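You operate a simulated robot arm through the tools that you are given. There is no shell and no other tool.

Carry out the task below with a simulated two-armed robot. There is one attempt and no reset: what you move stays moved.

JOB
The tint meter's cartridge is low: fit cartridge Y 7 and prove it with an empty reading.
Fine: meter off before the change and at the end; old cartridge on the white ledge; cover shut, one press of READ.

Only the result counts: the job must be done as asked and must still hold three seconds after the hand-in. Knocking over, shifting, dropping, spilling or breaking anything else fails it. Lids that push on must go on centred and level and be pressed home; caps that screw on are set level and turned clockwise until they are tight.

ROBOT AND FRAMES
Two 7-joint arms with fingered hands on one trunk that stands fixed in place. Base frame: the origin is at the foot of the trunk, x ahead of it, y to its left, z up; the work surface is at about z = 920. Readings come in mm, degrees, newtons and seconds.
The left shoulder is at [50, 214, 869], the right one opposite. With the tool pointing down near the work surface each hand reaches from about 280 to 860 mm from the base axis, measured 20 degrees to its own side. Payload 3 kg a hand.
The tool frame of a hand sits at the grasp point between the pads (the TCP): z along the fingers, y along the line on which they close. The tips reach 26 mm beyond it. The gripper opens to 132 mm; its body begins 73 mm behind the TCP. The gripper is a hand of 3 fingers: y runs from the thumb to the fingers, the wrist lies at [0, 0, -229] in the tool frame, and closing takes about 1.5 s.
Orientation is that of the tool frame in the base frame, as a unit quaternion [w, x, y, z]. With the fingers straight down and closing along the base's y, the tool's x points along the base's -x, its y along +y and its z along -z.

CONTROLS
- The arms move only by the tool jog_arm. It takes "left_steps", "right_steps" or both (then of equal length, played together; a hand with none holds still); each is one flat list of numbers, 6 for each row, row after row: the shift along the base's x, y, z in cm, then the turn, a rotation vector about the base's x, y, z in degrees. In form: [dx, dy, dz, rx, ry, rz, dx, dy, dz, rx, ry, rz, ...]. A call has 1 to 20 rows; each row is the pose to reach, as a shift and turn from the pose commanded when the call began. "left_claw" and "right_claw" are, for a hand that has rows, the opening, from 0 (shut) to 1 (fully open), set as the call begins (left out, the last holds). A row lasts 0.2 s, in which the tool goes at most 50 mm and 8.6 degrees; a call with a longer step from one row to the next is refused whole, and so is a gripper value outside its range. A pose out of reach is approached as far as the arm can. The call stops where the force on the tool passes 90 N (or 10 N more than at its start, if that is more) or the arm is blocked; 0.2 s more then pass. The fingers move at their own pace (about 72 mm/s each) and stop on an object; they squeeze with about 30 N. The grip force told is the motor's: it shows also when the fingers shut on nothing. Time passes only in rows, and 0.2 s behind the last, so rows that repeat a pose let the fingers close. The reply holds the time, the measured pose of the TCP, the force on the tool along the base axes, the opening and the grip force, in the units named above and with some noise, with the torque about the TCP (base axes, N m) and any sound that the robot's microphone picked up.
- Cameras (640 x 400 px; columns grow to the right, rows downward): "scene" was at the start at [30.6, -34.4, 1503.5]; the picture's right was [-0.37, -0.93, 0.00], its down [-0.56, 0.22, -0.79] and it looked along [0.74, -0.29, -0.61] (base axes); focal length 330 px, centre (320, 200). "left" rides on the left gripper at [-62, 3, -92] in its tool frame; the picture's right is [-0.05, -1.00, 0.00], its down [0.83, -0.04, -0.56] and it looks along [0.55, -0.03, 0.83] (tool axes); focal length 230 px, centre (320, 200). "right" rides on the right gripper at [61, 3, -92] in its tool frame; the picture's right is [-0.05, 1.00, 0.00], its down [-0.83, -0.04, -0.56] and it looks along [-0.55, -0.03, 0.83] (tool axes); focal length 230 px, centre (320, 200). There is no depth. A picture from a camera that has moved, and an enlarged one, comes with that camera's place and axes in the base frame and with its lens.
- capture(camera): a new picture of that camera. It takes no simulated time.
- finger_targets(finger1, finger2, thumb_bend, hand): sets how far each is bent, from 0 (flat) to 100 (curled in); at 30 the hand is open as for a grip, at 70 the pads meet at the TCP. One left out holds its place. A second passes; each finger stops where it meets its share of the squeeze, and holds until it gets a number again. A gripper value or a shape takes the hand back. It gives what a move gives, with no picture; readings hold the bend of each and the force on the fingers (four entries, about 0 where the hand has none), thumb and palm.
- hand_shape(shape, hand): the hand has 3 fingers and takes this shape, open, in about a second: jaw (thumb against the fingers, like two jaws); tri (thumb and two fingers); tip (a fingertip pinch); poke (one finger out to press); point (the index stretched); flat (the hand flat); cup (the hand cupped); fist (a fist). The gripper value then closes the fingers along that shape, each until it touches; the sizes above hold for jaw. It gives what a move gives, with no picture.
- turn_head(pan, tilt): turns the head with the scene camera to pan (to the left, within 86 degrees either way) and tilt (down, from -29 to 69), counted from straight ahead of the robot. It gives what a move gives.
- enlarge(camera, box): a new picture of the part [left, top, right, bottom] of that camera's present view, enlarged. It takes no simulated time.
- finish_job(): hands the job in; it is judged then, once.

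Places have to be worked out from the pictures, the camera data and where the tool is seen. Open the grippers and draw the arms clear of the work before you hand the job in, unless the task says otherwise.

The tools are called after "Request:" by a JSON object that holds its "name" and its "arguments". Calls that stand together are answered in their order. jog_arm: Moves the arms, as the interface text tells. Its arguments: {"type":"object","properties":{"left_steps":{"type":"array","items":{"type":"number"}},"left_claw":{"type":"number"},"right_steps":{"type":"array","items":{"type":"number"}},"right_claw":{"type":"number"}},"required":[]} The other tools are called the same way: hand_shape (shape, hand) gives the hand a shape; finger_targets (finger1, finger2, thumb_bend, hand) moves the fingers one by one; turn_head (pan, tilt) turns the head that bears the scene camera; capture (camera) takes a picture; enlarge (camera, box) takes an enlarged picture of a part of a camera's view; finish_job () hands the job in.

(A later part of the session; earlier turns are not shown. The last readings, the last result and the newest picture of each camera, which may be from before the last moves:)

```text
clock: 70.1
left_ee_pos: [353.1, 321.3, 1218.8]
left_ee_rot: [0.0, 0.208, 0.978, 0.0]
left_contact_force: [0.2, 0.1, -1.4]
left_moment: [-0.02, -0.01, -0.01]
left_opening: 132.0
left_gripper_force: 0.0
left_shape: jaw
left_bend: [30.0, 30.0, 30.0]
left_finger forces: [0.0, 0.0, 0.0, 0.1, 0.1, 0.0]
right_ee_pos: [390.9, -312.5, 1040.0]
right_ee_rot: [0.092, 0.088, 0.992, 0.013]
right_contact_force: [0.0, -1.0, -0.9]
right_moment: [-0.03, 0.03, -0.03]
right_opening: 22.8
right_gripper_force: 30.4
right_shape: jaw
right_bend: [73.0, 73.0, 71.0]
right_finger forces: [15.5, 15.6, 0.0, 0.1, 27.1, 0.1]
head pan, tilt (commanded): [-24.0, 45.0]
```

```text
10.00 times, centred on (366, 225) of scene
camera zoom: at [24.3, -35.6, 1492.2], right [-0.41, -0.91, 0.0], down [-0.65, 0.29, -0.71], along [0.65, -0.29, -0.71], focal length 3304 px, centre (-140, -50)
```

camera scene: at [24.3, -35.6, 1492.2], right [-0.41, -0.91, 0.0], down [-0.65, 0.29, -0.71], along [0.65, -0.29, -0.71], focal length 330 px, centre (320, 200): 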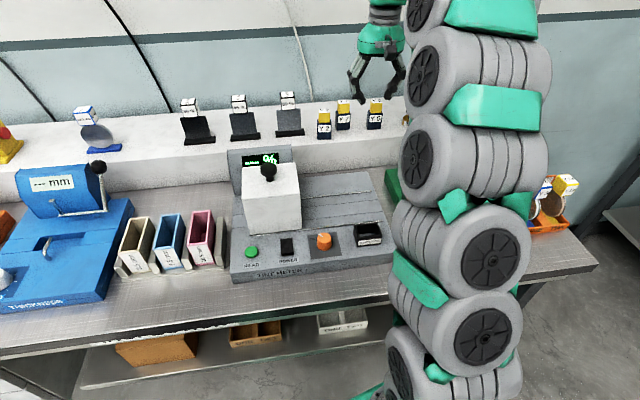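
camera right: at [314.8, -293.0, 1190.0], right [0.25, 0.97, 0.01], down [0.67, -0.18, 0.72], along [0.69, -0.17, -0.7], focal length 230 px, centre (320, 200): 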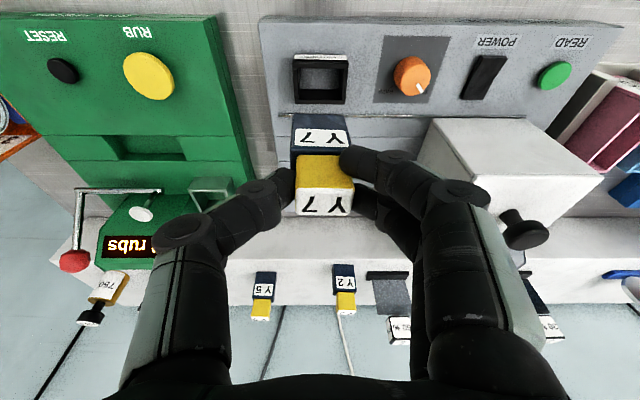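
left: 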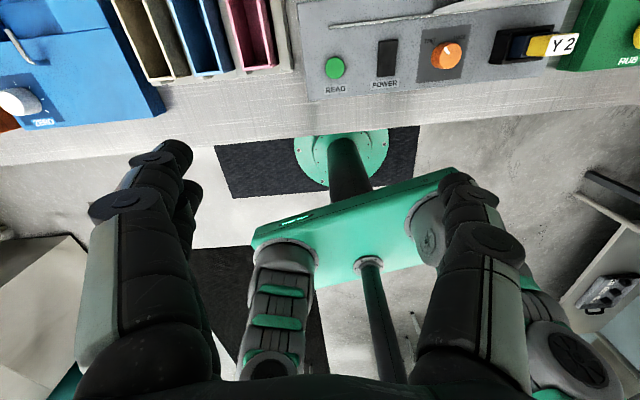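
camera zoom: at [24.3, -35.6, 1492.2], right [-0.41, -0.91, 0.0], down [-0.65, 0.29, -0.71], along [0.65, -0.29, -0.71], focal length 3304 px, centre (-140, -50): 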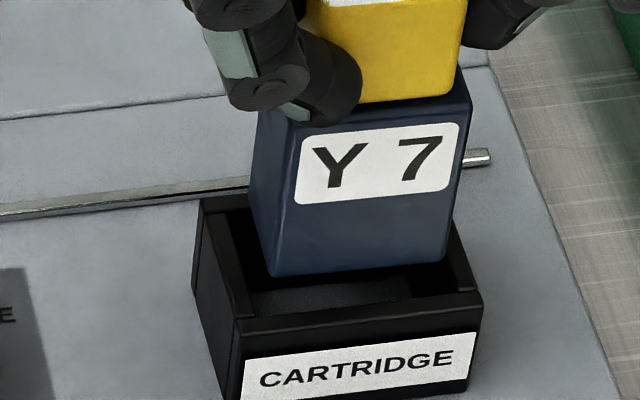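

The foot is now inside the opening on all sides (about 3 mm front, 1.5–2 mm back, 2–3 mm each side). I lower it into the slot gently.

Request:
{"name": "jog_arm", "arguments": {"right_steps": [-0.06, 0, -0.6, 0, 0, 0, -0.06, 0, -1.2, 0, 0, 0, -0.06, 0, -1.8, 0, 0, 0, -0.06, 0, -2.3, 0, 0, 0, -0.06, 0, -2.7, 0, 0, 0]}}

Request:
{"name": "enlarge", "arguments": {"camera": "right", "box": [250, 80, 390, 220]}}

Request:
{"name": "enlarge", "arguments": {"camera": "scene", "box": [346, 195, 396, 255]}}

```text
clock: 71.3
left_ee_pos: [352.9, 323.1, 1218.4]
left_ee_rot: [0.0, 0.207, 0.978, 0.0]
left_contact_force: [0.1, 0.4, 0.4]
left_moment: [-0.02, 0.01, 0.03]
left_opening: 132.1
left_gripper_force: 0.1
left_shape: jaw
left_bend: [30.0, 30.0, 30.0]
left_finger forces: [0.1, 0.0, 0.0, 0.1, 0.0, 0.1]
right_ee_pos: [389.6, -313.3, 1014.3]
right_ee_rot: [0.092, 0.088, 0.992, 0.013]
right_contact_force: [1.3, 1.2, -0.8]
right_moment: [0.0, -0.02, 0.03]
right_opening: 22.7
right_gripper_force: 30.1
right_shape: jaw
right_bend: [73.0, 73.0, 71.0]
right_finger forces: [15.5, 15.6, 0.0, 0.1, 27.0, 0.0]
head pan, tilt (commanded): [-24.0, 45.0]
```

```text
2.86 times, centred on (320, 150) of right
camera zoom: at [313.7, -299.9, 1093.0], right [0.22, 0.97, 0.05], down [0.69, -0.19, 0.69], along [0.68, -0.12, -0.72], focal length 657 px, centre (320, 343)
```

zoom: 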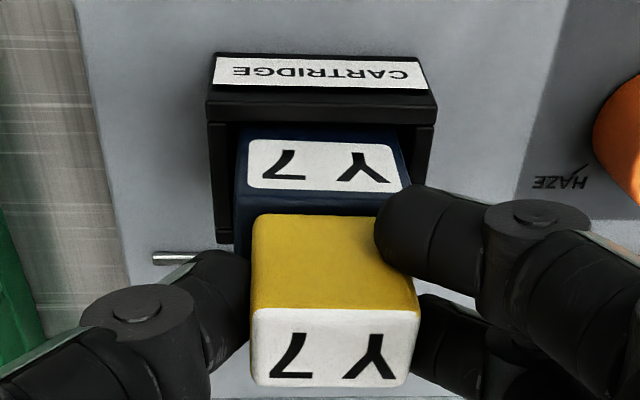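

```text
6.67 times, centred on (371, 225) of scene
camera zoom: at [24.3, -35.6, 1492.2], right [-0.41, -0.91, 0.0], down [-0.65, 0.29, -0.71], along [0.65, -0.29, -0.71], focal length 2203 px, centre (-20, 33)
```

zoom: 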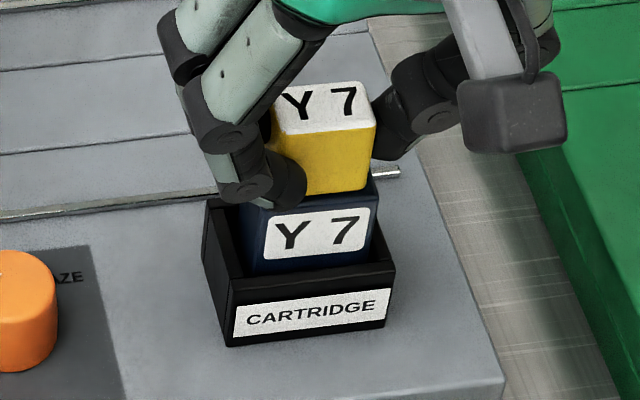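

Y 7 slides in freely. I lower the last 8 mm in small steps until it touches bottom.

Request:
{"name": "jog_arm", "arguments": {"right_steps": [0, 0, -0.3, 0, 0, 0, 0, 0, -0.55, 0, 0, 0, 0, 0, -0.7, 0, 0, 0]}}

Request:
{"name": "enlarge", "arguments": {"camera": "scene", "box": [346, 195, 396, 255]}}

```text
clock: 72.1
left_ee_pos: [353.6, 322.2, 1219.2]
left_ee_rot: [0.0, 0.207, 0.978, 0.0]
left_contact_force: [0.1, -0.5, 0.4]
left_moment: [-0.03, -0.01, -0.02]
left_opening: 132.0
left_gripper_force: 0.1
left_shape: jaw
left_bend: [30.0, 30.0, 30.0]
left_finger forces: [0.0, 0.1, 0.0, 0.0, 0.0, 0.1]
right_ee_pos: [389.5, -314.2, 1005.7]
right_ee_rot: [0.091, 0.088, 0.992, 0.013]
right_contact_force: [0.1, -0.3, -0.9]
right_moment: [0.04, 0.0, 0.01]
right_opening: 22.7
right_gripper_force: 30.1
right_shape: jaw
right_bend: [73.0, 73.0, 71.0]
right_finger forces: [15.9, 15.7, 0.1, 0.0, 26.9, 0.0]
head pan, tilt (commanded): [-24.0, 45.0]
```

```text
6.67 times, centred on (371, 225) of scene
camera zoom: at [24.3, -35.6, 1492.2], right [-0.41, -0.91, 0.0], down [-0.65, 0.29, -0.71], along [0.65, -0.29, -0.71], focal length 2203 px, centre (-20, 33)
```

zoom: 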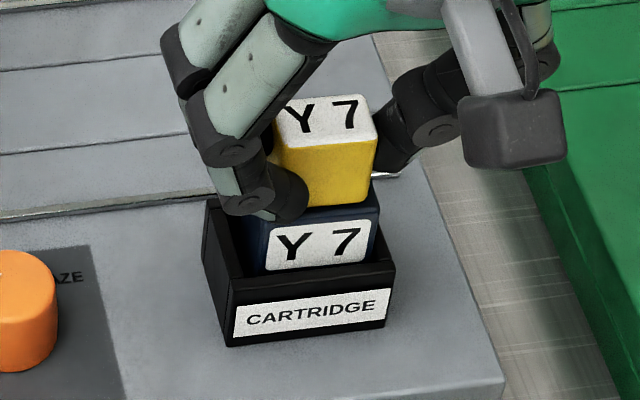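

No bottom contact yet at z 1005.7. I continue in 1–1.5 mm steps.

Request:
{"name": "jog_arm", "arguments": {"right_steps": [0, 0, -0.12, 0, 0, 0, 0, 0, -0.24, 0, 0, 0]}}

Request:
{"name": "jog_arm", "arguments": {"right_steps": [0, 0, -0.1, 0, 0, 0, 0, 0, -0.15, 0, 0, 0]}}

Request:
{"name": "enlarge", "arguments": {"camera": "scene", "box": [346, 195, 396, 255]}}

```text
clock: 72.7
left_ee_pos: [353.0, 322.9, 1217.8]
left_ee_rot: [0.0, 0.207, 0.978, 0.001]
left_contact_force: [-0.2, -0.2, 0.2]
left_moment: [-0.02, 0.0, -0.03]
left_opening: 132.0
left_gripper_force: 0.1
left_shape: jaw
left_bend: [30.0, 30.0, 30.0]
left_finger forces: [0.0, 0.0, 0.0, 0.0, 0.1, 0.1]
right_ee_pos: [390.7, -313.3, 1003.3]
right_ee_rot: [0.092, 0.088, 0.992, 0.012]
right_contact_force: [0.2, -1.2, 4.0]
right_moment: [0.04, 0.05, 0.03]
right_opening: 22.9
right_gripper_force: 29.7
right_shape: jaw
right_bend: [73.0, 73.0, 71.0]
right_finger forces: [15.6, 15.5, 0.0, 0.0, 27.9, 0.0]
head pan, tilt (commanded): [-24.0, 45.0]
```

```text
clock: 73.3
left_ee_pos: [352.8, 321.2, 1217.9]
left_ee_rot: [0.0, 0.208, 0.978, 0.0]
left_contact_force: [-0.2, 0.4, 0.6]
left_moment: [-0.01, -0.01, 0.01]
left_opening: 131.9
left_gripper_force: 0.1
left_shape: jaw
left_bend: [30.0, 30.0, 30.0]
left_finger forces: [0.0, 0.1, 0.0, 0.0, 0.0, 0.0]
right_ee_pos: [391.1, -313.9, 1003.1]
right_ee_rot: [0.093, 0.088, 0.992, 0.012]
right_contact_force: [0.9, -3.6, 22.7]
right_moment: [0.11, -0.11, 0.0]
right_opening: 22.9
right_gripper_force: 30.1
right_shape: jaw
right_bend: [73.0, 73.0, 71.0]
right_finger forces: [17.5, 17.0, 0.0, 0.0, 33.2, 0.0]
head pan, tilt (commanded): [-24.0, 45.0]
```

```text
6.67 times, centred on (371, 225) of scene
camera zoom: at [24.1, -35.5, 1492.2], right [-0.41, -0.91, 0.0], down [-0.65, 0.29, -0.71], along [0.65, -0.29, -0.71], focal length 2203 px, centre (-20, 33)
```

zoom: 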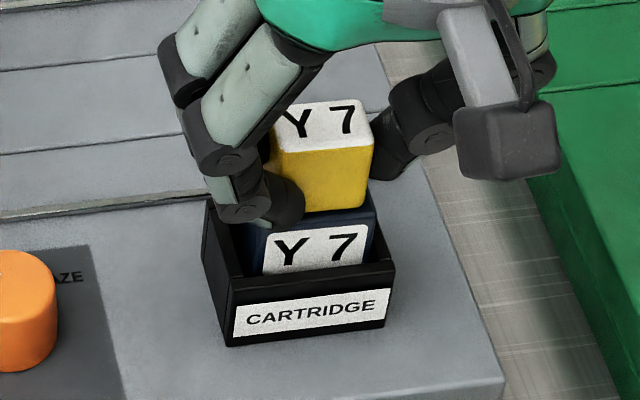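

Seated: firm bottom contact (23 N). I ease off 1 mm, open the fingers and then rise along the vertical.

Request:
{"name": "jog_arm", "arguments": {"right_steps": [0, 0, 0.15, 0, 0, 0]}}

Request:
{"name": "jog_arm", "arguments": {"right_steps": [0, 0, 0, 0, 0, 0, 0, 0, 0, 0, 0, 0, 0, 0, 0, 0, 0, 0, 0, 0, 0, 0, 0, 0, 0, 0, 1.5, 0, 0, 0, 0, 0, 3.5, 0, 0, 0, 0, 0, 6.5, 0, 0, 0, 0, 0, 10, 0, 0, 0], "right_claw": 0.45}}

Request:
{"name": "capture", "arguments": {"camera": "scene"}}

Request:
{"name": "enlarge", "arguments": {"camera": "scene", "box": [346, 195, 396, 255]}}

Request:
{"name": "enlarge", "arguments": {"camera": "right", "box": [240, 60, 400, 180]}}

```text
clock: 73.7
left_ee_pos: [353.1, 323.2, 1218.1]
left_ee_rot: [0.0, 0.208, 0.978, -0.001]
left_contact_force: [0.0, 0.2, 0.2]
left_moment: [0.0, -0.04, 0.0]
left_opening: 131.8
left_gripper_force: 0.2
left_shape: jaw
left_bend: [30.0, 30.0, 30.0]
left_finger forces: [0.0, 0.1, 0.0, 0.0, 0.1, 0.0]
right_ee_pos: [390.3, -312.1, 1003.2]
right_ee_rot: [0.091, 0.087, 0.992, 0.013]
right_contact_force: [0.8, -1.8, 3.4]
right_moment: [-0.01, -0.09, -0.01]
right_opening: 21.6
right_gripper_force: 29.9
right_shape: jaw
right_bend: [75.0, 73.0, 71.0]
right_finger forces: [9.2, 19.8, 0.0, 0.0, 25.9, 0.1]
head pan, tilt (commanded): [-24.0, 45.0]
```

```text
clock: 75.5
left_ee_pos: [352.6, 324.2, 1217.8]
left_ee_rot: [0.0, 0.208, 0.978, -0.001]
left_contact_force: [0.6, 0.3, 0.6]
left_moment: [-0.01, -0.01, 0.02]
left_opening: 131.8
left_gripper_force: 0.1
left_shape: jaw
left_bend: [30.0, 30.0, 30.0]
left_finger forces: [0.0, 0.0, 0.0, 0.0, 0.0, 0.0]
right_ee_pos: [391.3, -313.2, 1102.8]
right_ee_rot: [0.092, 0.088, 0.992, 0.013]
right_contact_force: [0.4, -0.2, -0.5]
right_moment: [-0.01, 0.02, -0.01]
right_opening: 59.1
right_gripper_force: 0.0
right_shape: jaw
right_bend: [73.0, 73.0, 70.0]
right_finger forces: [0.1, 0.0, 0.0, 0.0, 0.0, 0.1]
head pan, tilt (commanded): [-24.0, 45.0]
```

```text
taken
camera scene: at [24.2, -35.6, 1492.2], right [-0.41, -0.91, 0.0], down [-0.65, 0.29, -0.71], along [0.65, -0.29, -0.71], focal length 330 px, centre (320, 200)
```

scene: 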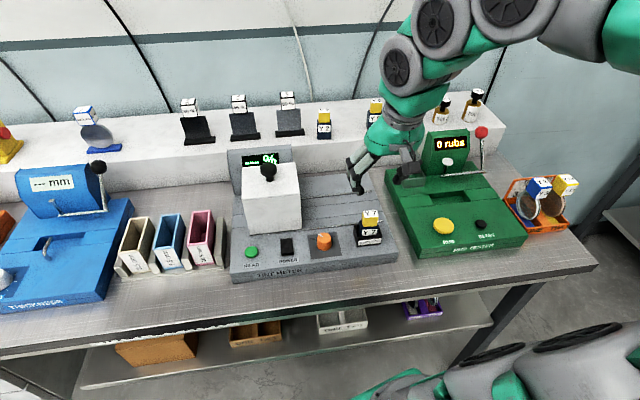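

```text
6.67 times, centred on (371, 225) of scene
camera zoom: at [24.2, -35.6, 1492.2], right [-0.41, -0.91, 0.0], down [-0.65, 0.29, -0.71], along [0.65, -0.29, -0.71], focal length 2203 px, centre (-20, 33)
```

zoom: 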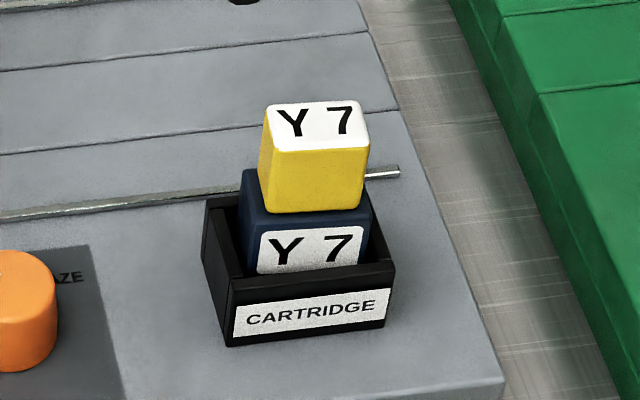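

```text
3.33 times, centred on (320, 120) of right
camera zoom: at [314.5, -301.1, 1182.7], right [0.22, 0.97, 0.05], down [0.69, -0.2, 0.69], along [0.69, -0.12, -0.72], focal length 767 px, centre (320, 467)
```

zoom: 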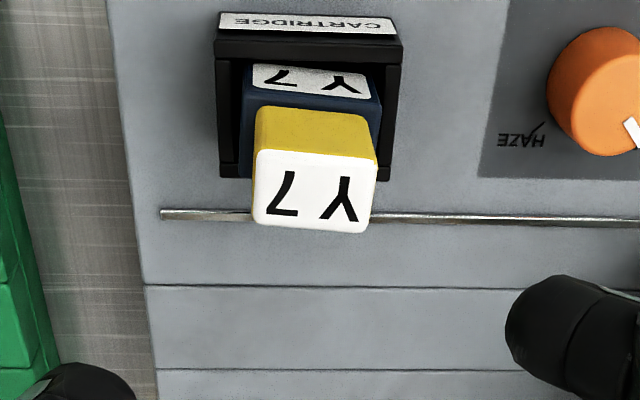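

Y 7 sits in the slot, cover shut. For the presses the hand must now avoid the cover, so the curled fingers should point toward me/left instead. First I level the hand and rise.

Request:
{"name": "jog_arm", "arguments": {"right_steps": [0, 0.5, 1, -0.15, 3.5, 0, 0, 1, 2.5, -0.3, 7, 0, 0, 2, 4, -0.461, 10.52, 0, 0, 4, 5, -0.461, 10.52, 0, 0, 4, 5, -0.461, 10.52, 0]}}

Request:
{"name": "finger_targets", "arguments": {"hand": "right", "finger1": 100, "finger2": 100, "thumb_bend": 45}}

```text
clock: 76.7
left_ee_pos: [353.6, 322.2, 1219.0]
left_ee_rot: [0.0, 0.208, 0.978, 0.0]
left_contact_force: [0.5, 0.3, -0.1]
left_moment: [0.04, 0.0, -0.02]
left_opening: 132.0
left_gripper_force: 0.0
left_shape: jaw
left_bend: [30.0, 30.0, 30.0]
left_finger forces: [0.0, 0.0, 0.1, 0.0, 0.0, 0.0]
right_ee_pos: [390.1, -273.5, 1152.7]
right_ee_rot: [0.001, 0.088, 0.996, 0.001]
right_contact_force: [-0.1, 0.7, 0.6]
right_moment: [-0.01, 0.03, -0.01]
right_opening: 58.8
right_gripper_force: 0.1
right_shape: jaw
right_bend: [73.0, 73.0, 70.0]
right_finger forces: [0.0, 0.0, 0.1, 0.1, 0.0, 0.0]
head pan, tilt (commanded): [-24.0, 45.0]
```

```text
clock: 77.7
left_ee_pos: [352.9, 323.5, 1219.1]
left_ee_rot: [0.0, 0.208, 0.978, 0.001]
left_contact_force: [0.1, 0.3, -0.3]
left_moment: [0.04, -0.01, 0.01]
left_opening: 131.9
left_gripper_force: 0.0
left_shape: jaw
left_bend: [30.0, 30.0, 30.0]
left_finger forces: [0.1, 0.1, 0.0, 0.0, 0.0, 0.1]
right_ee_pos: [389.2, -273.8, 1153.9]
right_ee_rot: [0.001, 0.088, 0.996, 0.001]
right_contact_force: [-0.5, -0.1, 0.4]
right_moment: [-0.02, 0.0, 0.01]
right_opening: 47.4
right_gripper_force: 0.0
right_shape: fingers
right_bend: [100.0, 100.0, 45.0]
right_finger forces: [0.0, 0.0, 0.0, 0.0, 0.0, 0.0]
head pan, tilt (commanded): [-24.0, 45.0]
```

Hand is level (yaw ≈ 80°) with thumb out. I now turn it +56° so the curled fingers point toward the front-left, and see if the wrist allows it.

Request:
{"name": "jog_arm", "arguments": {"right_steps": [0, 0.5, 0, 0, 0, 7, 0, 1, 0, 0, 0, 14, 0, 1.5, 0, 0, 0, 21, 0, 2, 0, 0, 0, 28, 0, 2.5, 0, 0, 0, 35, 0, 3, 0, 0, 0, 42, 0, 3.5, 0, 0, 0, 49, 0, 4, 0, 0, 0, 56, 0, 4, 0, 0, 0, 56]}}

Request:
{"name": "capture", "arguments": {"camera": "right"}}

Request:
{"name": "capture", "arguments": {"camera": "scene"}}

```text
clock: 79.7
left_ee_pos: [352.6, 323.5, 1219.2]
left_ee_rot: [0.0, 0.208, 0.978, 0.001]
left_contact_force: [-0.5, 0.0, -1.0]
left_moment: [0.0, -0.01, 0.0]
left_opening: 132.0
left_gripper_force: 0.2
left_shape: jaw
left_bend: [30.0, 30.0, 30.0]
left_finger forces: [0.0, 0.0, 0.1, 0.0, 0.0, 0.0]
right_ee_pos: [390.8, -233.8, 1153.6]
right_ee_rot: [0.001, -0.389, 0.921, 0.0]
right_contact_force: [0.2, 0.5, -0.1]
right_moment: [-0.01, -0.02, -0.02]
right_opening: 47.4
right_gripper_force: 0.1
right_shape: fingers
right_bend: [100.0, 100.0, 45.0]
right_finger forces: [0.1, 0.0, 0.1, 0.0, 0.1, 0.0]
head pan, tilt (commanded): [-24.0, 45.0]
```

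```text
taken
camera right: at [345.7, -276.0, 1246.1], right [-0.68, 0.73, 0.0], down [0.61, 0.57, 0.56], along [0.41, 0.38, -0.83], focal length 230 px, centre (320, 200)
```

right: 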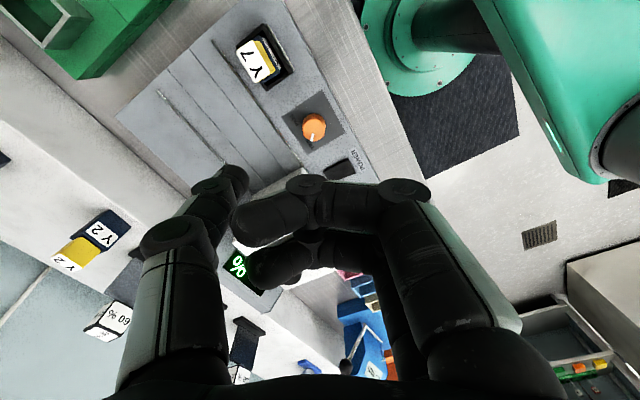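

```text
taken
camera scene: at [24.3, -35.6, 1492.2], right [-0.41, -0.91, 0.0], down [-0.65, 0.29, -0.71], along [0.65, -0.29, -0.71], focal length 330 px, centre (320, 200)
```

scene: 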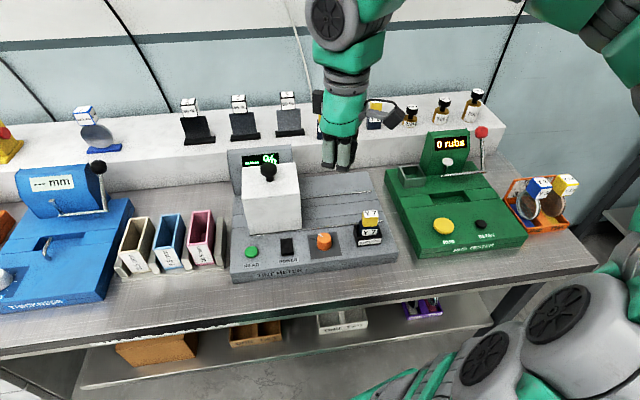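

The wrist reaches yaw ≈ 136°. Thumb tip is now offset about (+34,−33) from the TCP. I go above the rocker's near end (contact target (430,-138) → TCP (396,-104.6)).

Request:
{"name": "jog_arm", "arguments": {"right_steps": [0.2, 4, -2, 0, 0, 0, 0.3, 8.4, -4, 0, 0, 0, 0.5, 12.9, -5.5, 0, 0, 0, 0.5, 12.9, -10, 0, 0, 0, 0.5, 12.9, -14.4, 0, 0, 0, 0.5, 12.9, -14.4, 0, 0, 0]}}

Request:
{"name": "capture", "arguments": {"camera": "right"}}

Request:
{"name": "enlarge", "arguments": {"camera": "scene", "box": [220, 150, 380, 280]}}

```text
clock: 81.1
left_ee_pos: [352.9, 322.6, 1219.1]
left_ee_rot: [0.0, 0.208, 0.978, 0.0]
left_contact_force: [-0.6, -0.2, -0.9]
left_moment: [-0.03, -0.01, 0.0]
left_opening: 131.9
left_gripper_force: 0.0
left_shape: jaw
left_bend: [30.0, 30.0, 30.0]
left_finger forces: [0.0, 0.0, 0.0, 0.0, 0.1, 0.0]
right_ee_pos: [395.7, -105.4, 1011.2]
right_ee_rot: [0.001, -0.39, 0.921, 0.0]
right_contact_force: [0.7, 0.8, 0.0]
right_moment: [-0.01, -0.01, 0.0]
right_opening: 47.4
right_gripper_force: 0.1
right_shape: fingers
right_bend: [100.0, 100.0, 45.0]
right_finger forces: [0.0, 0.0, 0.1, 0.0, 0.0, 0.1]
head pan, tilt (commanded): [-24.0, 45.0]
```

```text
taken
camera right: at [350.7, -147.6, 1102.6], right [-0.68, 0.73, 0.0], down [0.61, 0.56, 0.56], along [0.41, 0.38, -0.83], focal length 230 px, centre (320, 200)
```

right: 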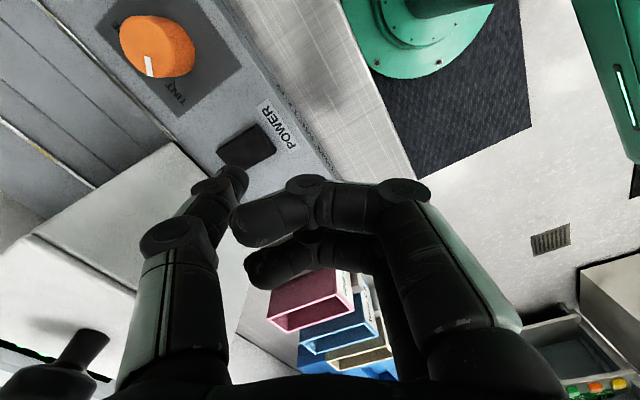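

```text
3.08 times, centred on (300, 215) of scene
camera zoom: at [24.3, -35.6, 1492.2], right [-0.41, -0.91, 0.0], down [-0.65, 0.29, -0.71], along [0.65, -0.29, -0.71], focal length 1017 px, centre (382, 154)
```

zoom: 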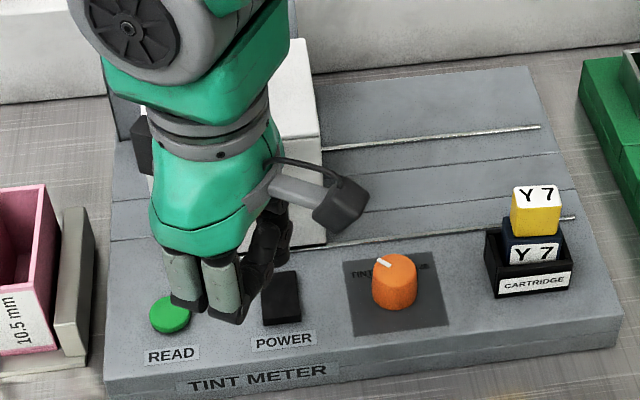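

Above the rocker. I zoom on the rocker and the tip from the wrist camera to confirm alignment.

Request:
{"name": "enlarge", "arguments": {"camera": "right", "box": [180, 100, 320, 200]}}

```text
4.00 times, centred on (250, 150) of right
camera zoom: at [350.7, -147.6, 1102.6], right [-0.68, 0.73, 0.0], down [0.61, 0.56, 0.56], along [0.41, 0.38, -0.83], focal length 920 px, centre (600, 400)
```

zoom: 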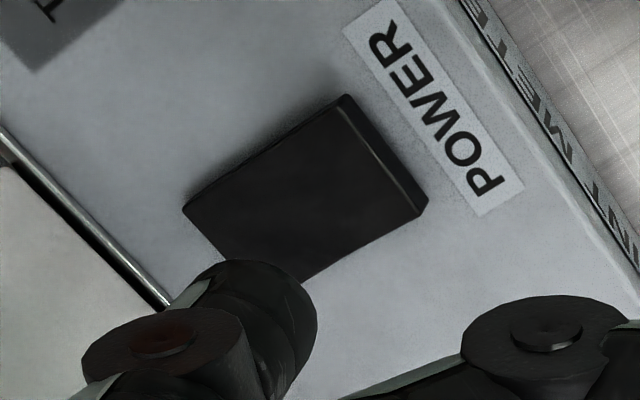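

The rocker's near end is clearly the raised one now (far end down = off). I press the near end to switch on, descending with slow last steps.

Request:
{"name": "jog_arm", "arguments": {"right_steps": [0, 0, -1.5, 0, 0, 0, 0, 0, -3, 0, 0, 0, 0, 0, -4, 0, 0, 0, 0, 0, -4.5, 0, 0, 0, 0, 0, -4.8, 0, 0, 0, 0, 0, -5.0, 0, 0, 0]}}

Request:
{"name": "enlarge", "arguments": {"camera": "right", "box": [180, 100, 320, 200]}}

```text
clock: 82.5
left_ee_pos: [353.1, 322.5, 1218.5]
left_ee_rot: [0.001, 0.208, 0.978, 0.0]
left_contact_force: [-0.3, 0.4, 1.0]
left_moment: [-0.01, 0.03, -0.01]
left_opening: 131.9
left_gripper_force: 0.1
left_shape: jaw
left_bend: [30.0, 30.0, 30.0]
left_finger forces: [0.1, 0.0, 0.1, 0.0, 0.1, 0.0]
right_ee_pos: [394.9, -106.3, 961.2]
right_ee_rot: [0.0, -0.389, 0.921, 0.001]
right_contact_force: [0.0, -0.4, 0.3]
right_moment: [0.0, -0.01, 0.0]
right_opening: 47.6
right_gripper_force: 0.1
right_shape: fingers
right_bend: [100.0, 100.0, 45.0]
right_finger forces: [0.2, 0.0, 0.1, 0.0, 0.0, 0.0]
head pan, tilt (commanded): [-24.0, 45.0]
```

```text
4.00 times, centred on (250, 150) of right
camera zoom: at [349.8, -147.9, 1052.1], right [-0.68, 0.73, 0.0], down [0.61, 0.56, 0.56], along [0.41, 0.38, -0.83], focal length 920 px, centre (600, 400)
```

zoom: 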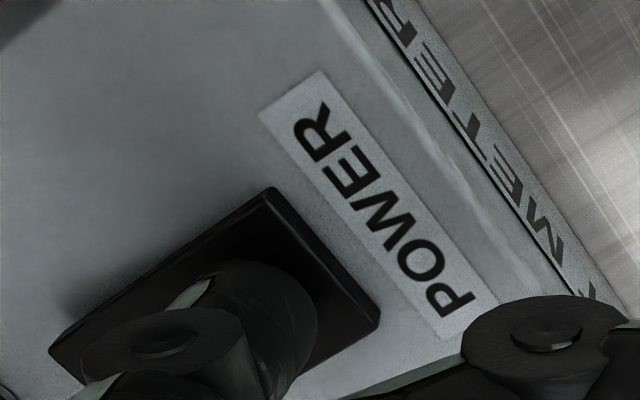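

Just above contact. I press 3 mm further.

Request:
{"name": "jog_arm", "arguments": {"right_steps": [0, 0, -0.1, 0, 0, 0, 0, 0, -0.2, 0, 0, 0, 0, 0, -0.25, 0, 0, 0]}}

Request:
{"name": "enlarge", "arguments": {"camera": "right", "box": [180, 100, 320, 200]}}

Request:
{"name": "enlarge", "arguments": {"camera": "right", "box": [0, 300, 160, 400]}}

```text
clock: 83.3
left_ee_pos: [351.6, 322.9, 1218.8]
left_ee_rot: [0.0, 0.208, 0.978, 0.0]
left_contact_force: [0.5, 0.2, 0.0]
left_moment: [0.01, 0.02, -0.04]
left_opening: 131.7
left_gripper_force: 0.0
left_shape: jaw
left_bend: [30.0, 30.0, 30.0]
left_finger forces: [0.1, 0.0, 0.0, 0.0, 0.1, 0.0]
right_ee_pos: [395.2, -105.8, 960.0]
right_ee_rot: [0.002, -0.389, 0.921, 0.0]
right_contact_force: [-14.3, 0.3, 59.8]
right_moment: [-2.14, -2.18, -0.49]
right_opening: 46.9
right_gripper_force: 30.6
right_shape: fingers
right_bend: [100.0, 100.0, 48.0]
right_finger forces: [0.0, 0.0, 0.0, 0.0, 61.1, 0.1]
head pan, tilt (commanded): [-24.0, 45.0]
```

```text
4.00 times, centred on (250, 150) of right
camera zoom: at [349.4, -147.7, 1050.6], right [-0.68, 0.73, 0.0], down [0.61, 0.56, 0.56], along [0.41, 0.38, -0.83], focal length 920 px, centre (600, 400)
```

zoom: 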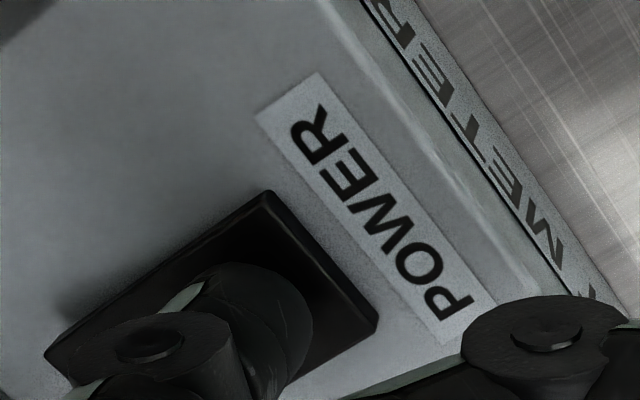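

```text
4.00 times, centred on (80, 350) of right
camera zoom: at [349.4, -147.7, 1050.6], right [-0.68, 0.73, 0.0], down [0.61, 0.56, 0.56], along [0.41, 0.38, -0.83], focal length 920 px, centre (1280, -400)
```

zoom: 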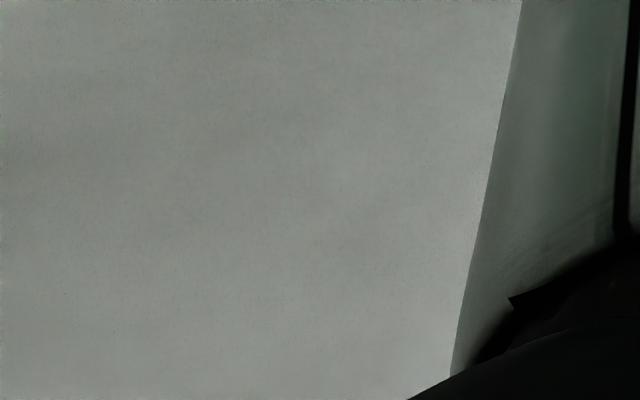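

The moment shows the contact is almost on the rocker's pivot (438.8,-141.7), so the tip is at −56 rather than −48 mm. I lift, shift 10 mm toward the near end and press again.

Request:
{"name": "jog_arm", "arguments": {"right_steps": [0, 0, 0.6, 0, 0, 0, -0.5, 0.2, 1.2, 0, 0, 0, -1.0, 0.4, 1.2, 0, 0, 0, -1.0, 0.4, 0.7, 0, 0, 0, -1.0, 0.4, 0.4, 0, 0, 0, -1.0, 0.4, 0.2, 0, 0, 0]}}

Request:
{"name": "enlarge", "arguments": {"camera": "right", "box": [180, 100, 320, 200]}}

```text
clock: 84.7
left_ee_pos: [353.5, 323.0, 1218.8]
left_ee_rot: [0.0, 0.207, 0.978, 0.0]
left_contact_force: [-0.4, 0.1, -0.4]
left_moment: [-0.01, -0.02, 0.03]
left_opening: 131.9
left_gripper_force: 0.1
left_shape: jaw
left_bend: [30.0, 30.0, 30.0]
left_finger forces: [0.0, 0.0, 0.0, 0.0, 0.1, 0.0]
right_ee_pos: [386.6, -100.4, 959.4]
right_ee_rot: [0.001, -0.389, 0.921, 0.001]
right_contact_force: [-0.4, 0.4, -0.3]
right_moment: [-0.02, -0.04, 0.01]
right_opening: 47.3
right_gripper_force: 0.0
right_shape: fingers
right_bend: [100.0, 100.0, 45.0]
right_finger forces: [0.0, 0.0, 0.0, 0.0, 0.0, 0.0]
head pan, tilt (commanded): [-24.0, 45.0]
```

```text
4.00 times, centred on (250, 150) of right
camera zoom: at [340.0, -143.0, 1051.2], right [-0.68, 0.73, 0.0], down [0.61, 0.56, 0.56], along [0.41, 0.38, -0.83], focal length 920 px, centre (600, 400)
```

zoom: 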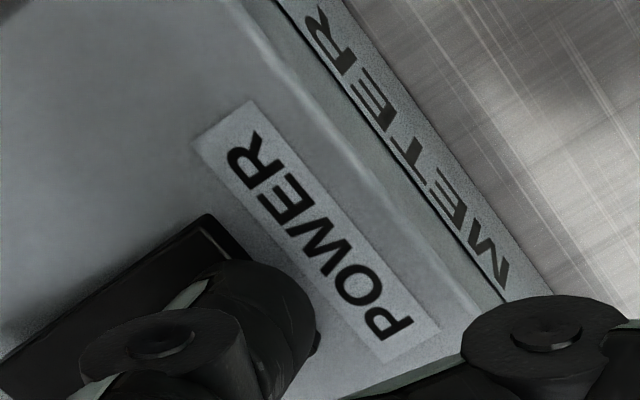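

The tip now is over the near end, no force at z 959.4. I press 2–3 mm further.

Request:
{"name": "jog_arm", "arguments": {"right_steps": [0, 0, -0.1, 0, 0, 0, 0, 0, -0.2, 0, 0, 0, 0, 0, -0.2, 0, 0, 0]}}

Request:
{"name": "enlarge", "arguments": {"camera": "right", "box": [180, 100, 320, 200]}}

Request:
{"name": "enlarge", "arguments": {"camera": "scene", "box": [220, 140, 340, 200]}}

```text
clock: 85.5
left_ee_pos: [352.7, 323.3, 1218.2]
left_ee_rot: [-0.001, 0.207, 0.978, 0.0]
left_contact_force: [-0.3, 0.4, -0.3]
left_moment: [0.01, -0.02, 0.0]
left_opening: 132.2
left_gripper_force: 0.1
left_shape: jaw
left_bend: [30.0, 30.0, 30.0]
left_finger forces: [0.0, 0.0, 0.0, 0.1, 0.0, 0.0]
right_ee_pos: [384.9, -99.8, 959.0]
right_ee_rot: [0.002, -0.389, 0.921, 0.001]
right_contact_force: [-4.4, 0.5, 22.4]
right_moment: [-0.74, -0.8, -0.13]
right_opening: 47.2
right_gripper_force: 11.7
right_shape: fingers
right_bend: [100.0, 100.0, 46.0]
right_finger forces: [0.0, 0.0, 0.0, 0.0, 22.7, 0.0]
head pan, tilt (commanded): [-24.0, 45.0]
```

```text
4.00 times, centred on (250, 150) of right
camera zoom: at [340.1, -142.9, 1050.1], right [-0.68, 0.73, 0.0], down [0.61, 0.56, 0.56], along [0.41, 0.38, -0.83], focal length 920 px, centre (600, 400)
```

zoom: 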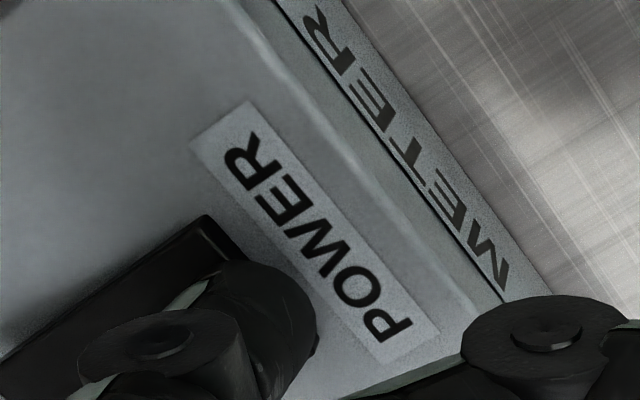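

```text
5.33 times, centred on (280, 170) of scene
camera zoom: at [24.0, -35.5, 1492.2], right [-0.41, -0.91, 0.0], down [-0.65, 0.29, -0.71], along [0.65, -0.29, -0.71], focal length 1762 px, centre (533, 360)
```

zoom: 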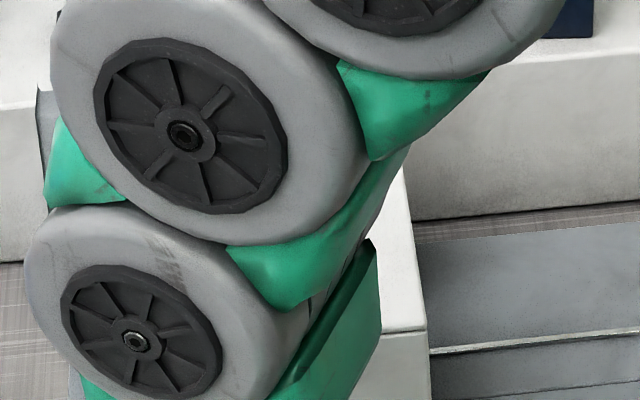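

22 N at the near end's low position suggests it has flipped. I lift away and check rocker and display.

Request:
{"name": "jog_arm", "arguments": {"right_steps": [0, 0, 1, 0, 0, 0, 0, 0, 3, 0, 0, 0, 0, 0, 6, 0, 0, 0, -1.5, -2, 9, 0, 0, 0, -2.5, -5.5, 11, 0, 0, 0, -3, -10, 12, 0, 0, 0, -3, -14, 12, 0, 0, 0]}}

Request:
{"name": "capture", "arguments": {"camera": "scene"}}

Request:
{"name": "enlarge", "arguments": {"camera": "scene", "box": [220, 140, 340, 200]}}

Request:
{"name": "enlarge", "arguments": {"camera": "scene", "box": [268, 230, 308, 255]}}

```text
clock: 87.1
left_ee_pos: [352.7, 322.8, 1218.3]
left_ee_rot: [0.0, 0.208, 0.978, 0.001]
left_contact_force: [-0.4, -0.6, -0.1]
left_moment: [0.01, -0.02, 0.05]
left_opening: 131.8
left_gripper_force: 0.0
left_shape: jaw
left_bend: [30.0, 30.0, 30.0]
left_finger forces: [0.1, 0.1, 0.0, 0.0, 0.0, 0.1]
right_ee_pos: [355.6, -241.2, 1077.9]
right_ee_rot: [0.002, -0.389, 0.921, 0.001]
right_contact_force: [-0.3, 0.0, 0.9]
right_moment: [0.02, -0.01, 0.01]
right_opening: 47.5
right_gripper_force: 0.0
right_shape: fingers
right_bend: [100.0, 100.0, 45.0]
right_finger forces: [0.0, 0.0, 0.1, 0.1, 0.0, 0.0]
head pan, tilt (commanded): [-24.0, 45.0]
```

```text
taken
camera scene: at [24.3, -35.6, 1492.2], right [-0.41, -0.91, 0.0], down [-0.65, 0.29, -0.71], along [0.65, -0.29, -0.71], focal length 330 px, centre (320, 200)
```

scene: 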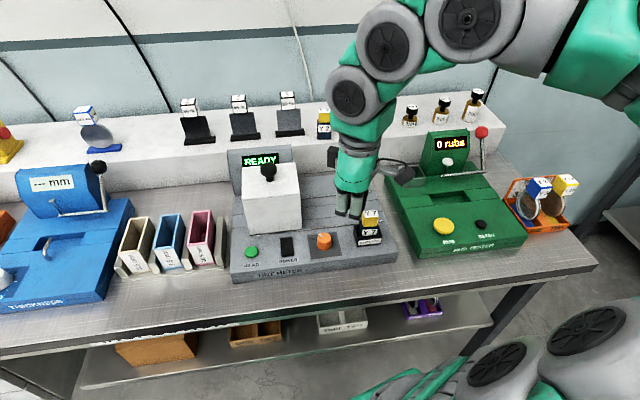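

```text
5.33 times, centred on (280, 170) of scene
camera zoom: at [24.3, -35.6, 1492.2], right [-0.41, -0.91, 0.0], down [-0.65, 0.29, -0.71], along [0.65, -0.29, -0.71], focal length 1762 px, centre (533, 360)
```

zoom: 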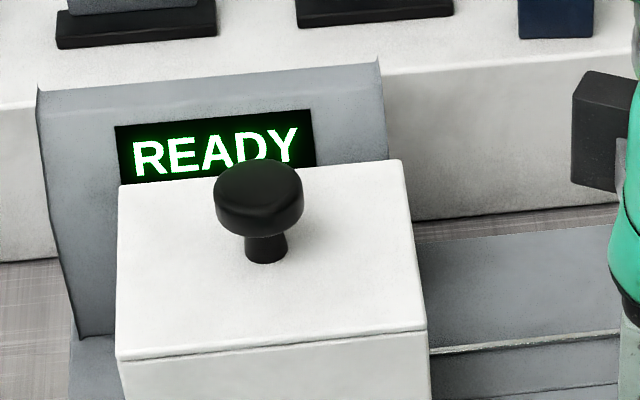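

```text
16.00 times, centred on (288, 242) of scene
camera zoom: at [24.3, -35.6, 1492.2], right [-0.41, -0.91, 0.0], down [-0.65, 0.29, -0.71], along [0.65, -0.29, -0.71], focal length 5286 px, centre (832, -480)
```

zoom: 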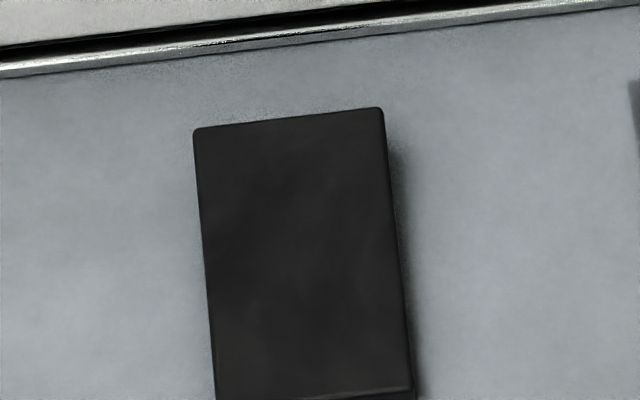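

The display reads "READY": near end down is ON and Y 7 is accepted. Now to READ: I carry the thumb tip above it (TCP ≈ (416,-35)) staying well above the button.

Request:
{"name": "jog_arm", "arguments": {"right_steps": [0, 4.5, 1, 0, 0, 0, 1, 9, 1, 0, 0, 0, 2.5, 13.5, 0, 0, 0, 0, 4.5, 17.5, -2, 0, 0, 0, 6, 20.6, -4.5, 0, 0, 0, 6, 20.6, -7.8, 0, 0, 0, 6, 20.6, -7.8, 0, 0, 0]}}

Request:
{"name": "capture", "arguments": {"camera": "right"}}

Request:
{"name": "enlarge", "arguments": {"camera": "right", "box": [180, 100, 320, 200]}}

Request:
{"name": "enlarge", "arguments": {"camera": "scene", "box": [200, 170, 340, 280]}}

```text
clock: 88.7
left_ee_pos: [352.5, 323.6, 1219.2]
left_ee_rot: [0.0, 0.207, 0.978, 0.0]
left_contact_force: [0.3, 0.3, 0.4]
left_moment: [-0.01, 0.01, -0.02]
left_opening: 131.7
left_gripper_force: 0.1
left_shape: jaw
left_bend: [30.0, 30.0, 30.0]
left_finger forces: [0.0, 0.0, 0.0, 0.0, 0.0, 0.0]
right_ee_pos: [413.0, -32.4, 999.3]
right_ee_rot: [0.0, -0.389, 0.921, 0.0]
right_contact_force: [-0.5, -0.6, 0.1]
right_moment: [-0.01, 0.01, 0.01]
right_opening: 47.1
right_gripper_force: 0.0
right_shape: fingers
right_bend: [100.0, 100.0, 45.0]
right_finger forces: [0.0, 0.1, 0.0, 0.0, 0.1, 0.0]
head pan, tilt (commanded): [-24.0, 45.0]
```

```text
taken
camera right: at [366.8, -75.2, 1091.9], right [-0.68, 0.73, 0.0], down [0.61, 0.56, 0.56], along [0.41, 0.38, -0.83], focal length 230 px, centre (320, 200)
```

right: 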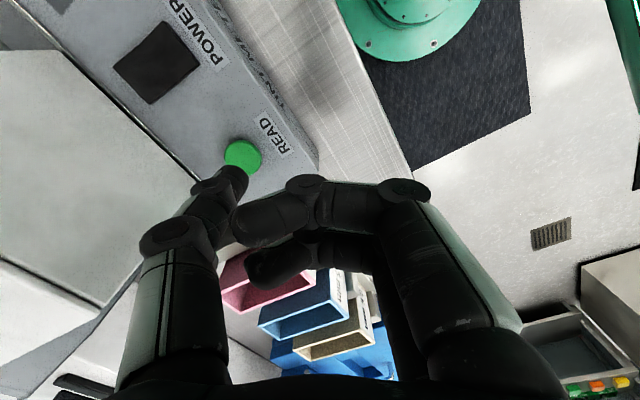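

```text
4.00 times, centred on (250, 150) of right
camera zoom: at [366.8, -75.2, 1091.9], right [-0.68, 0.73, 0.0], down [0.61, 0.56, 0.56], along [0.41, 0.38, -0.83], focal length 920 px, centre (600, 400)
```

zoom: 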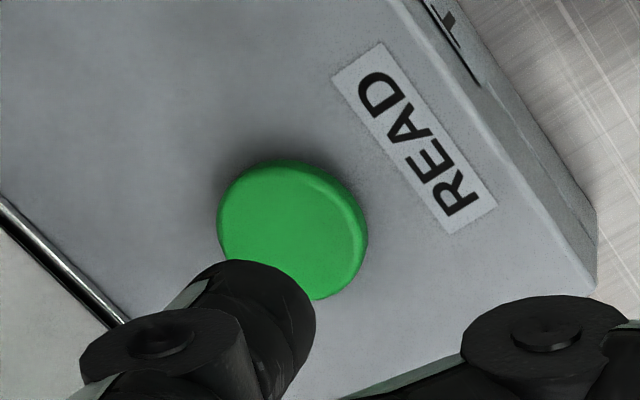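

```text
3.64 times, centred on (270, 225) of scene
camera zoom: at [24.3, -35.6, 1492.2], right [-0.41, -0.91, 0.0], down [-0.65, 0.29, -0.71], along [0.65, -0.29, -0.71], focal length 1201 px, centre (502, 109)
```

zoom: 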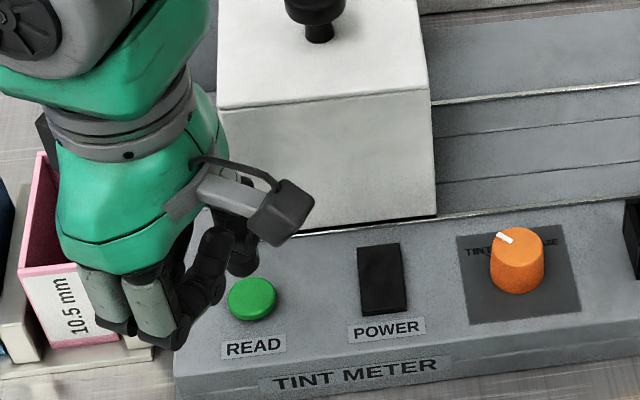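

READ at (457,-70) lies under the tip within 3 mm. I trim the position and descend to just above the button (TCP z ≈ 964).

Request:
{"name": "jog_arm", "arguments": {"right_steps": [0.2, -0.25, -1, 0, 0, 0, 0.2, -0.25, -2.2, 0, 0, 0, 0.2, -0.25, -3.1, 0, 0, 0, 0.2, -0.25, -3.5, 0, 0, 0, 0.2, -0.25, -3.5, 0, 0, 0]}}

Request:
{"name": "enlarge", "arguments": {"camera": "right", "box": [180, 100, 320, 200]}}

Request:
{"name": "enlarge", "arguments": {"camera": "scene", "box": [200, 170, 340, 280]}}

```text
clock: 89.9
left_ee_pos: [352.2, 321.3, 1219.6]
left_ee_rot: [0.0, 0.208, 0.978, 0.0]
left_contact_force: [-0.7, -0.1, -0.7]
left_moment: [0.0, 0.01, 0.03]
left_opening: 132.1
left_gripper_force: 0.0
left_shape: jaw
left_bend: [30.0, 30.0, 30.0]
left_finger forces: [0.1, 0.1, 0.1, 0.1, 0.0, 0.0]
right_ee_pos: [416.8, -35.1, 963.9]
right_ee_rot: [0.002, -0.389, 0.921, 0.0]
right_contact_force: [-0.4, -0.2, 0.0]
right_moment: [0.02, 0.01, 0.0]
right_opening: 47.6
right_gripper_force: 0.0
right_shape: fingers
right_bend: [100.0, 100.0, 45.0]
right_finger forces: [0.0, 0.0, 0.1, 0.0, 0.0, 0.0]
head pan, tilt (commanded): [-24.0, 45.0]
```

```text
4.00 times, centred on (250, 150) of right
camera zoom: at [371.5, -78.8, 1056.1], right [-0.68, 0.73, 0.0], down [0.61, 0.56, 0.56], along [0.41, 0.38, -0.83], focal length 920 px, centre (600, 400)
```

zoom: 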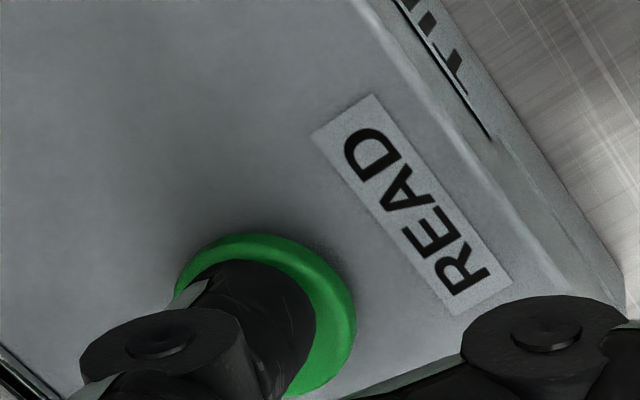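

```text
3.64 times, centred on (270, 225) of scene
camera zoom: at [24.3, -35.6, 1492.2], right [-0.41, -0.91, 0.0], down [-0.65, 0.29, -0.71], along [0.65, -0.29, -0.71], focal length 1201 px, centre (502, 109)
```

zoom: 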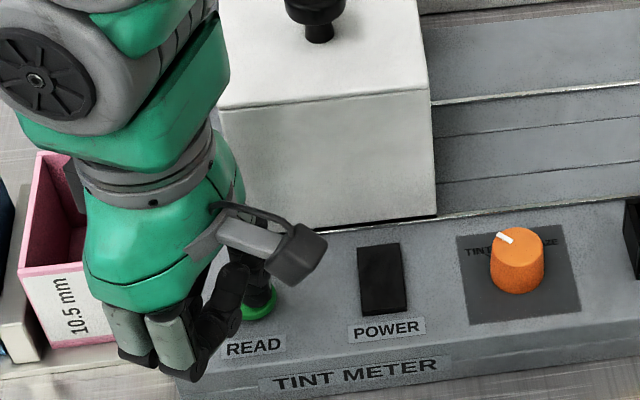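

Tip is centred over READ, not touching. I press it once, steadily, by about 5 mm and look at the display while holding.

Request:
{"name": "jog_arm", "arguments": {"right_steps": [0, 0, -0.2, 0, 0, 0, 0, 0, -0.35, 0, 0, 0, 0, 0, -0.5, 0, 0, 0]}}

Request:
{"name": "enlarge", "arguments": {"camera": "scene", "box": [200, 130, 340, 240]}}

Request:
{"name": "enlarge", "arguments": {"camera": "right", "box": [180, 100, 320, 200]}}

```text
clock: 90.7
left_ee_pos: [352.4, 322.8, 1220.2]
left_ee_rot: [0.0, 0.208, 0.978, 0.0]
left_contact_force: [-0.5, 0.4, 0.8]
left_moment: [0.04, -0.02, 0.01]
left_opening: 132.0
left_gripper_force: 0.1
left_shape: jaw
left_bend: [30.0, 30.0, 30.0]
left_finger forces: [0.1, 0.0, 0.1, 0.0, 0.0, 0.1]
right_ee_pos: [418.1, -36.8, 958.6]
right_ee_rot: [0.0, -0.389, 0.921, 0.002]
right_contact_force: [-0.5, 1.7, 2.8]
right_moment: [-0.07, -0.13, 0.01]
right_opening: 47.5
right_gripper_force: 1.6
right_shape: fingers
right_bend: [100.0, 100.0, 45.0]
right_finger forces: [0.0, 0.1, 0.0, 0.1, 2.9, 0.1]
head pan, tilt (commanded): [-24.0, 45.0]
heard: click
```

```text
3.64 times, centred on (270, 185) of scene
camera zoom: at [24.3, -35.6, 1492.2], right [-0.41, -0.91, 0.0], down [-0.65, 0.29, -0.71], along [0.65, -0.29, -0.71], focal length 1201 px, centre (502, 254)
```

zoom: 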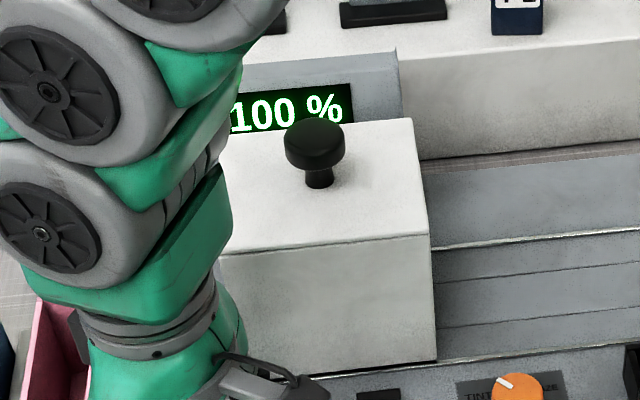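

```text
4.00 times, centred on (250, 150) of right
camera zoom: at [371.9, -79.5, 1051.3], right [-0.68, 0.73, 0.0], down [0.61, 0.56, 0.56], along [0.41, 0.38, -0.83], focal length 920 px, centre (600, 400)
```

zoom: 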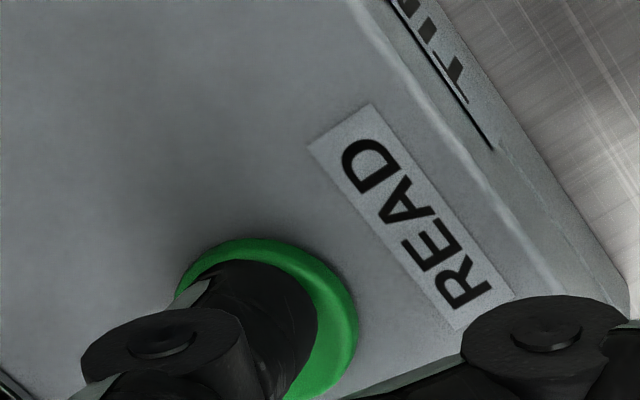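

A click was heard and the display shows "100 %" – the empty reading with the cover shut. I lift straight up and move over toward the rocker's far end (TCP ≈ (414.6,-111.6)).

Request:
{"name": "jog_arm", "arguments": {"right_steps": [0, 0, 1.2, 0, 0, 0, 0, 0, 3, 0, 0, 0, 0, 0, 4.5, 0, 0, 0, -0.2, -3.7, 4.5, 0, 0, 0, -0.35, -7.5, 4.5, 0, 0, 0, -0.35, -7.5, 4.5, 0, 0, 0]}}

Request:
{"name": "enlarge", "arguments": {"camera": "right", "box": [140, 80, 300, 200]}}

Request:
{"name": "enlarge", "arguments": {"camera": "scene", "box": [200, 130, 340, 270]}}

```text
clock: 92.1
left_ee_pos: [352.8, 322.4, 1218.8]
left_ee_rot: [0.0, 0.208, 0.978, -0.001]
left_contact_force: [0.5, -0.6, 0.1]
left_moment: [0.01, -0.02, 0.0]
left_opening: 131.7
left_gripper_force: 0.0
left_shape: jaw
left_bend: [30.0, 30.0, 30.0]
left_finger forces: [0.1, 0.1, 0.0, 0.0, 0.1, 0.0]
right_ee_pos: [415.6, -114.5, 1005.8]
right_ee_rot: [0.001, -0.39, 0.921, 0.001]
right_contact_force: [-0.2, 0.1, 0.6]
right_moment: [0.02, -0.01, 0.03]
right_opening: 47.3
right_gripper_force: 0.1
right_shape: fingers
right_bend: [100.0, 100.0, 45.0]
right_finger forces: [0.0, 0.0, 0.1, 0.0, 0.0, 0.1]
head pan, tilt (commanded): [-24.0, 45.0]
```

```text
3.33 times, centred on (220, 140) of right
camera zoom: at [369.6, -156.0, 1098.5], right [-0.68, 0.73, 0.0], down [0.61, 0.56, 0.56], along [0.41, 0.38, -0.83], focal length 767 px, centre (653, 400)
```

zoom: 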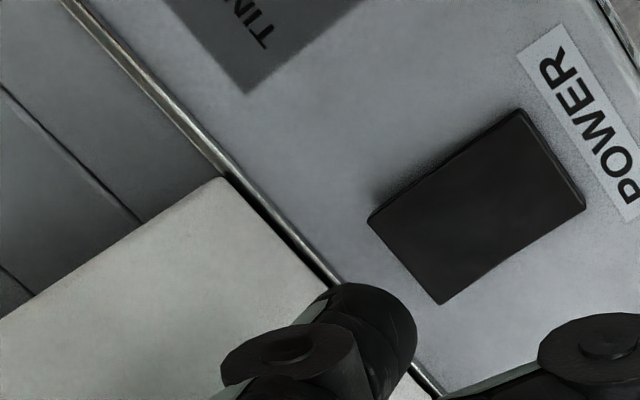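

```text
2.86 times, centred on (270, 200) of scene
camera zoom: at [24.3, -35.6, 1492.2], right [-0.41, -0.91, 0.0], down [-0.65, 0.29, -0.71], along [0.65, -0.29, -0.71], focal length 944 px, centre (463, 200)
```

zoom: 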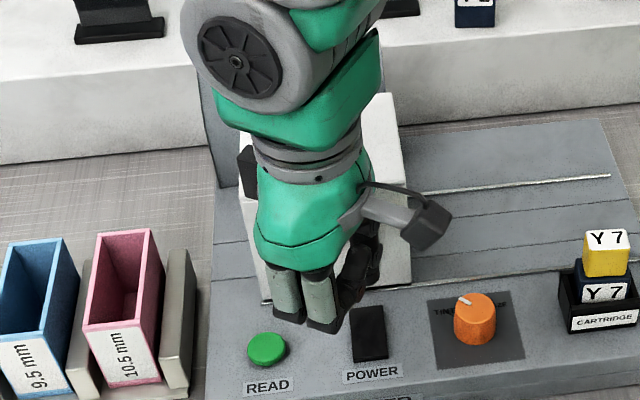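

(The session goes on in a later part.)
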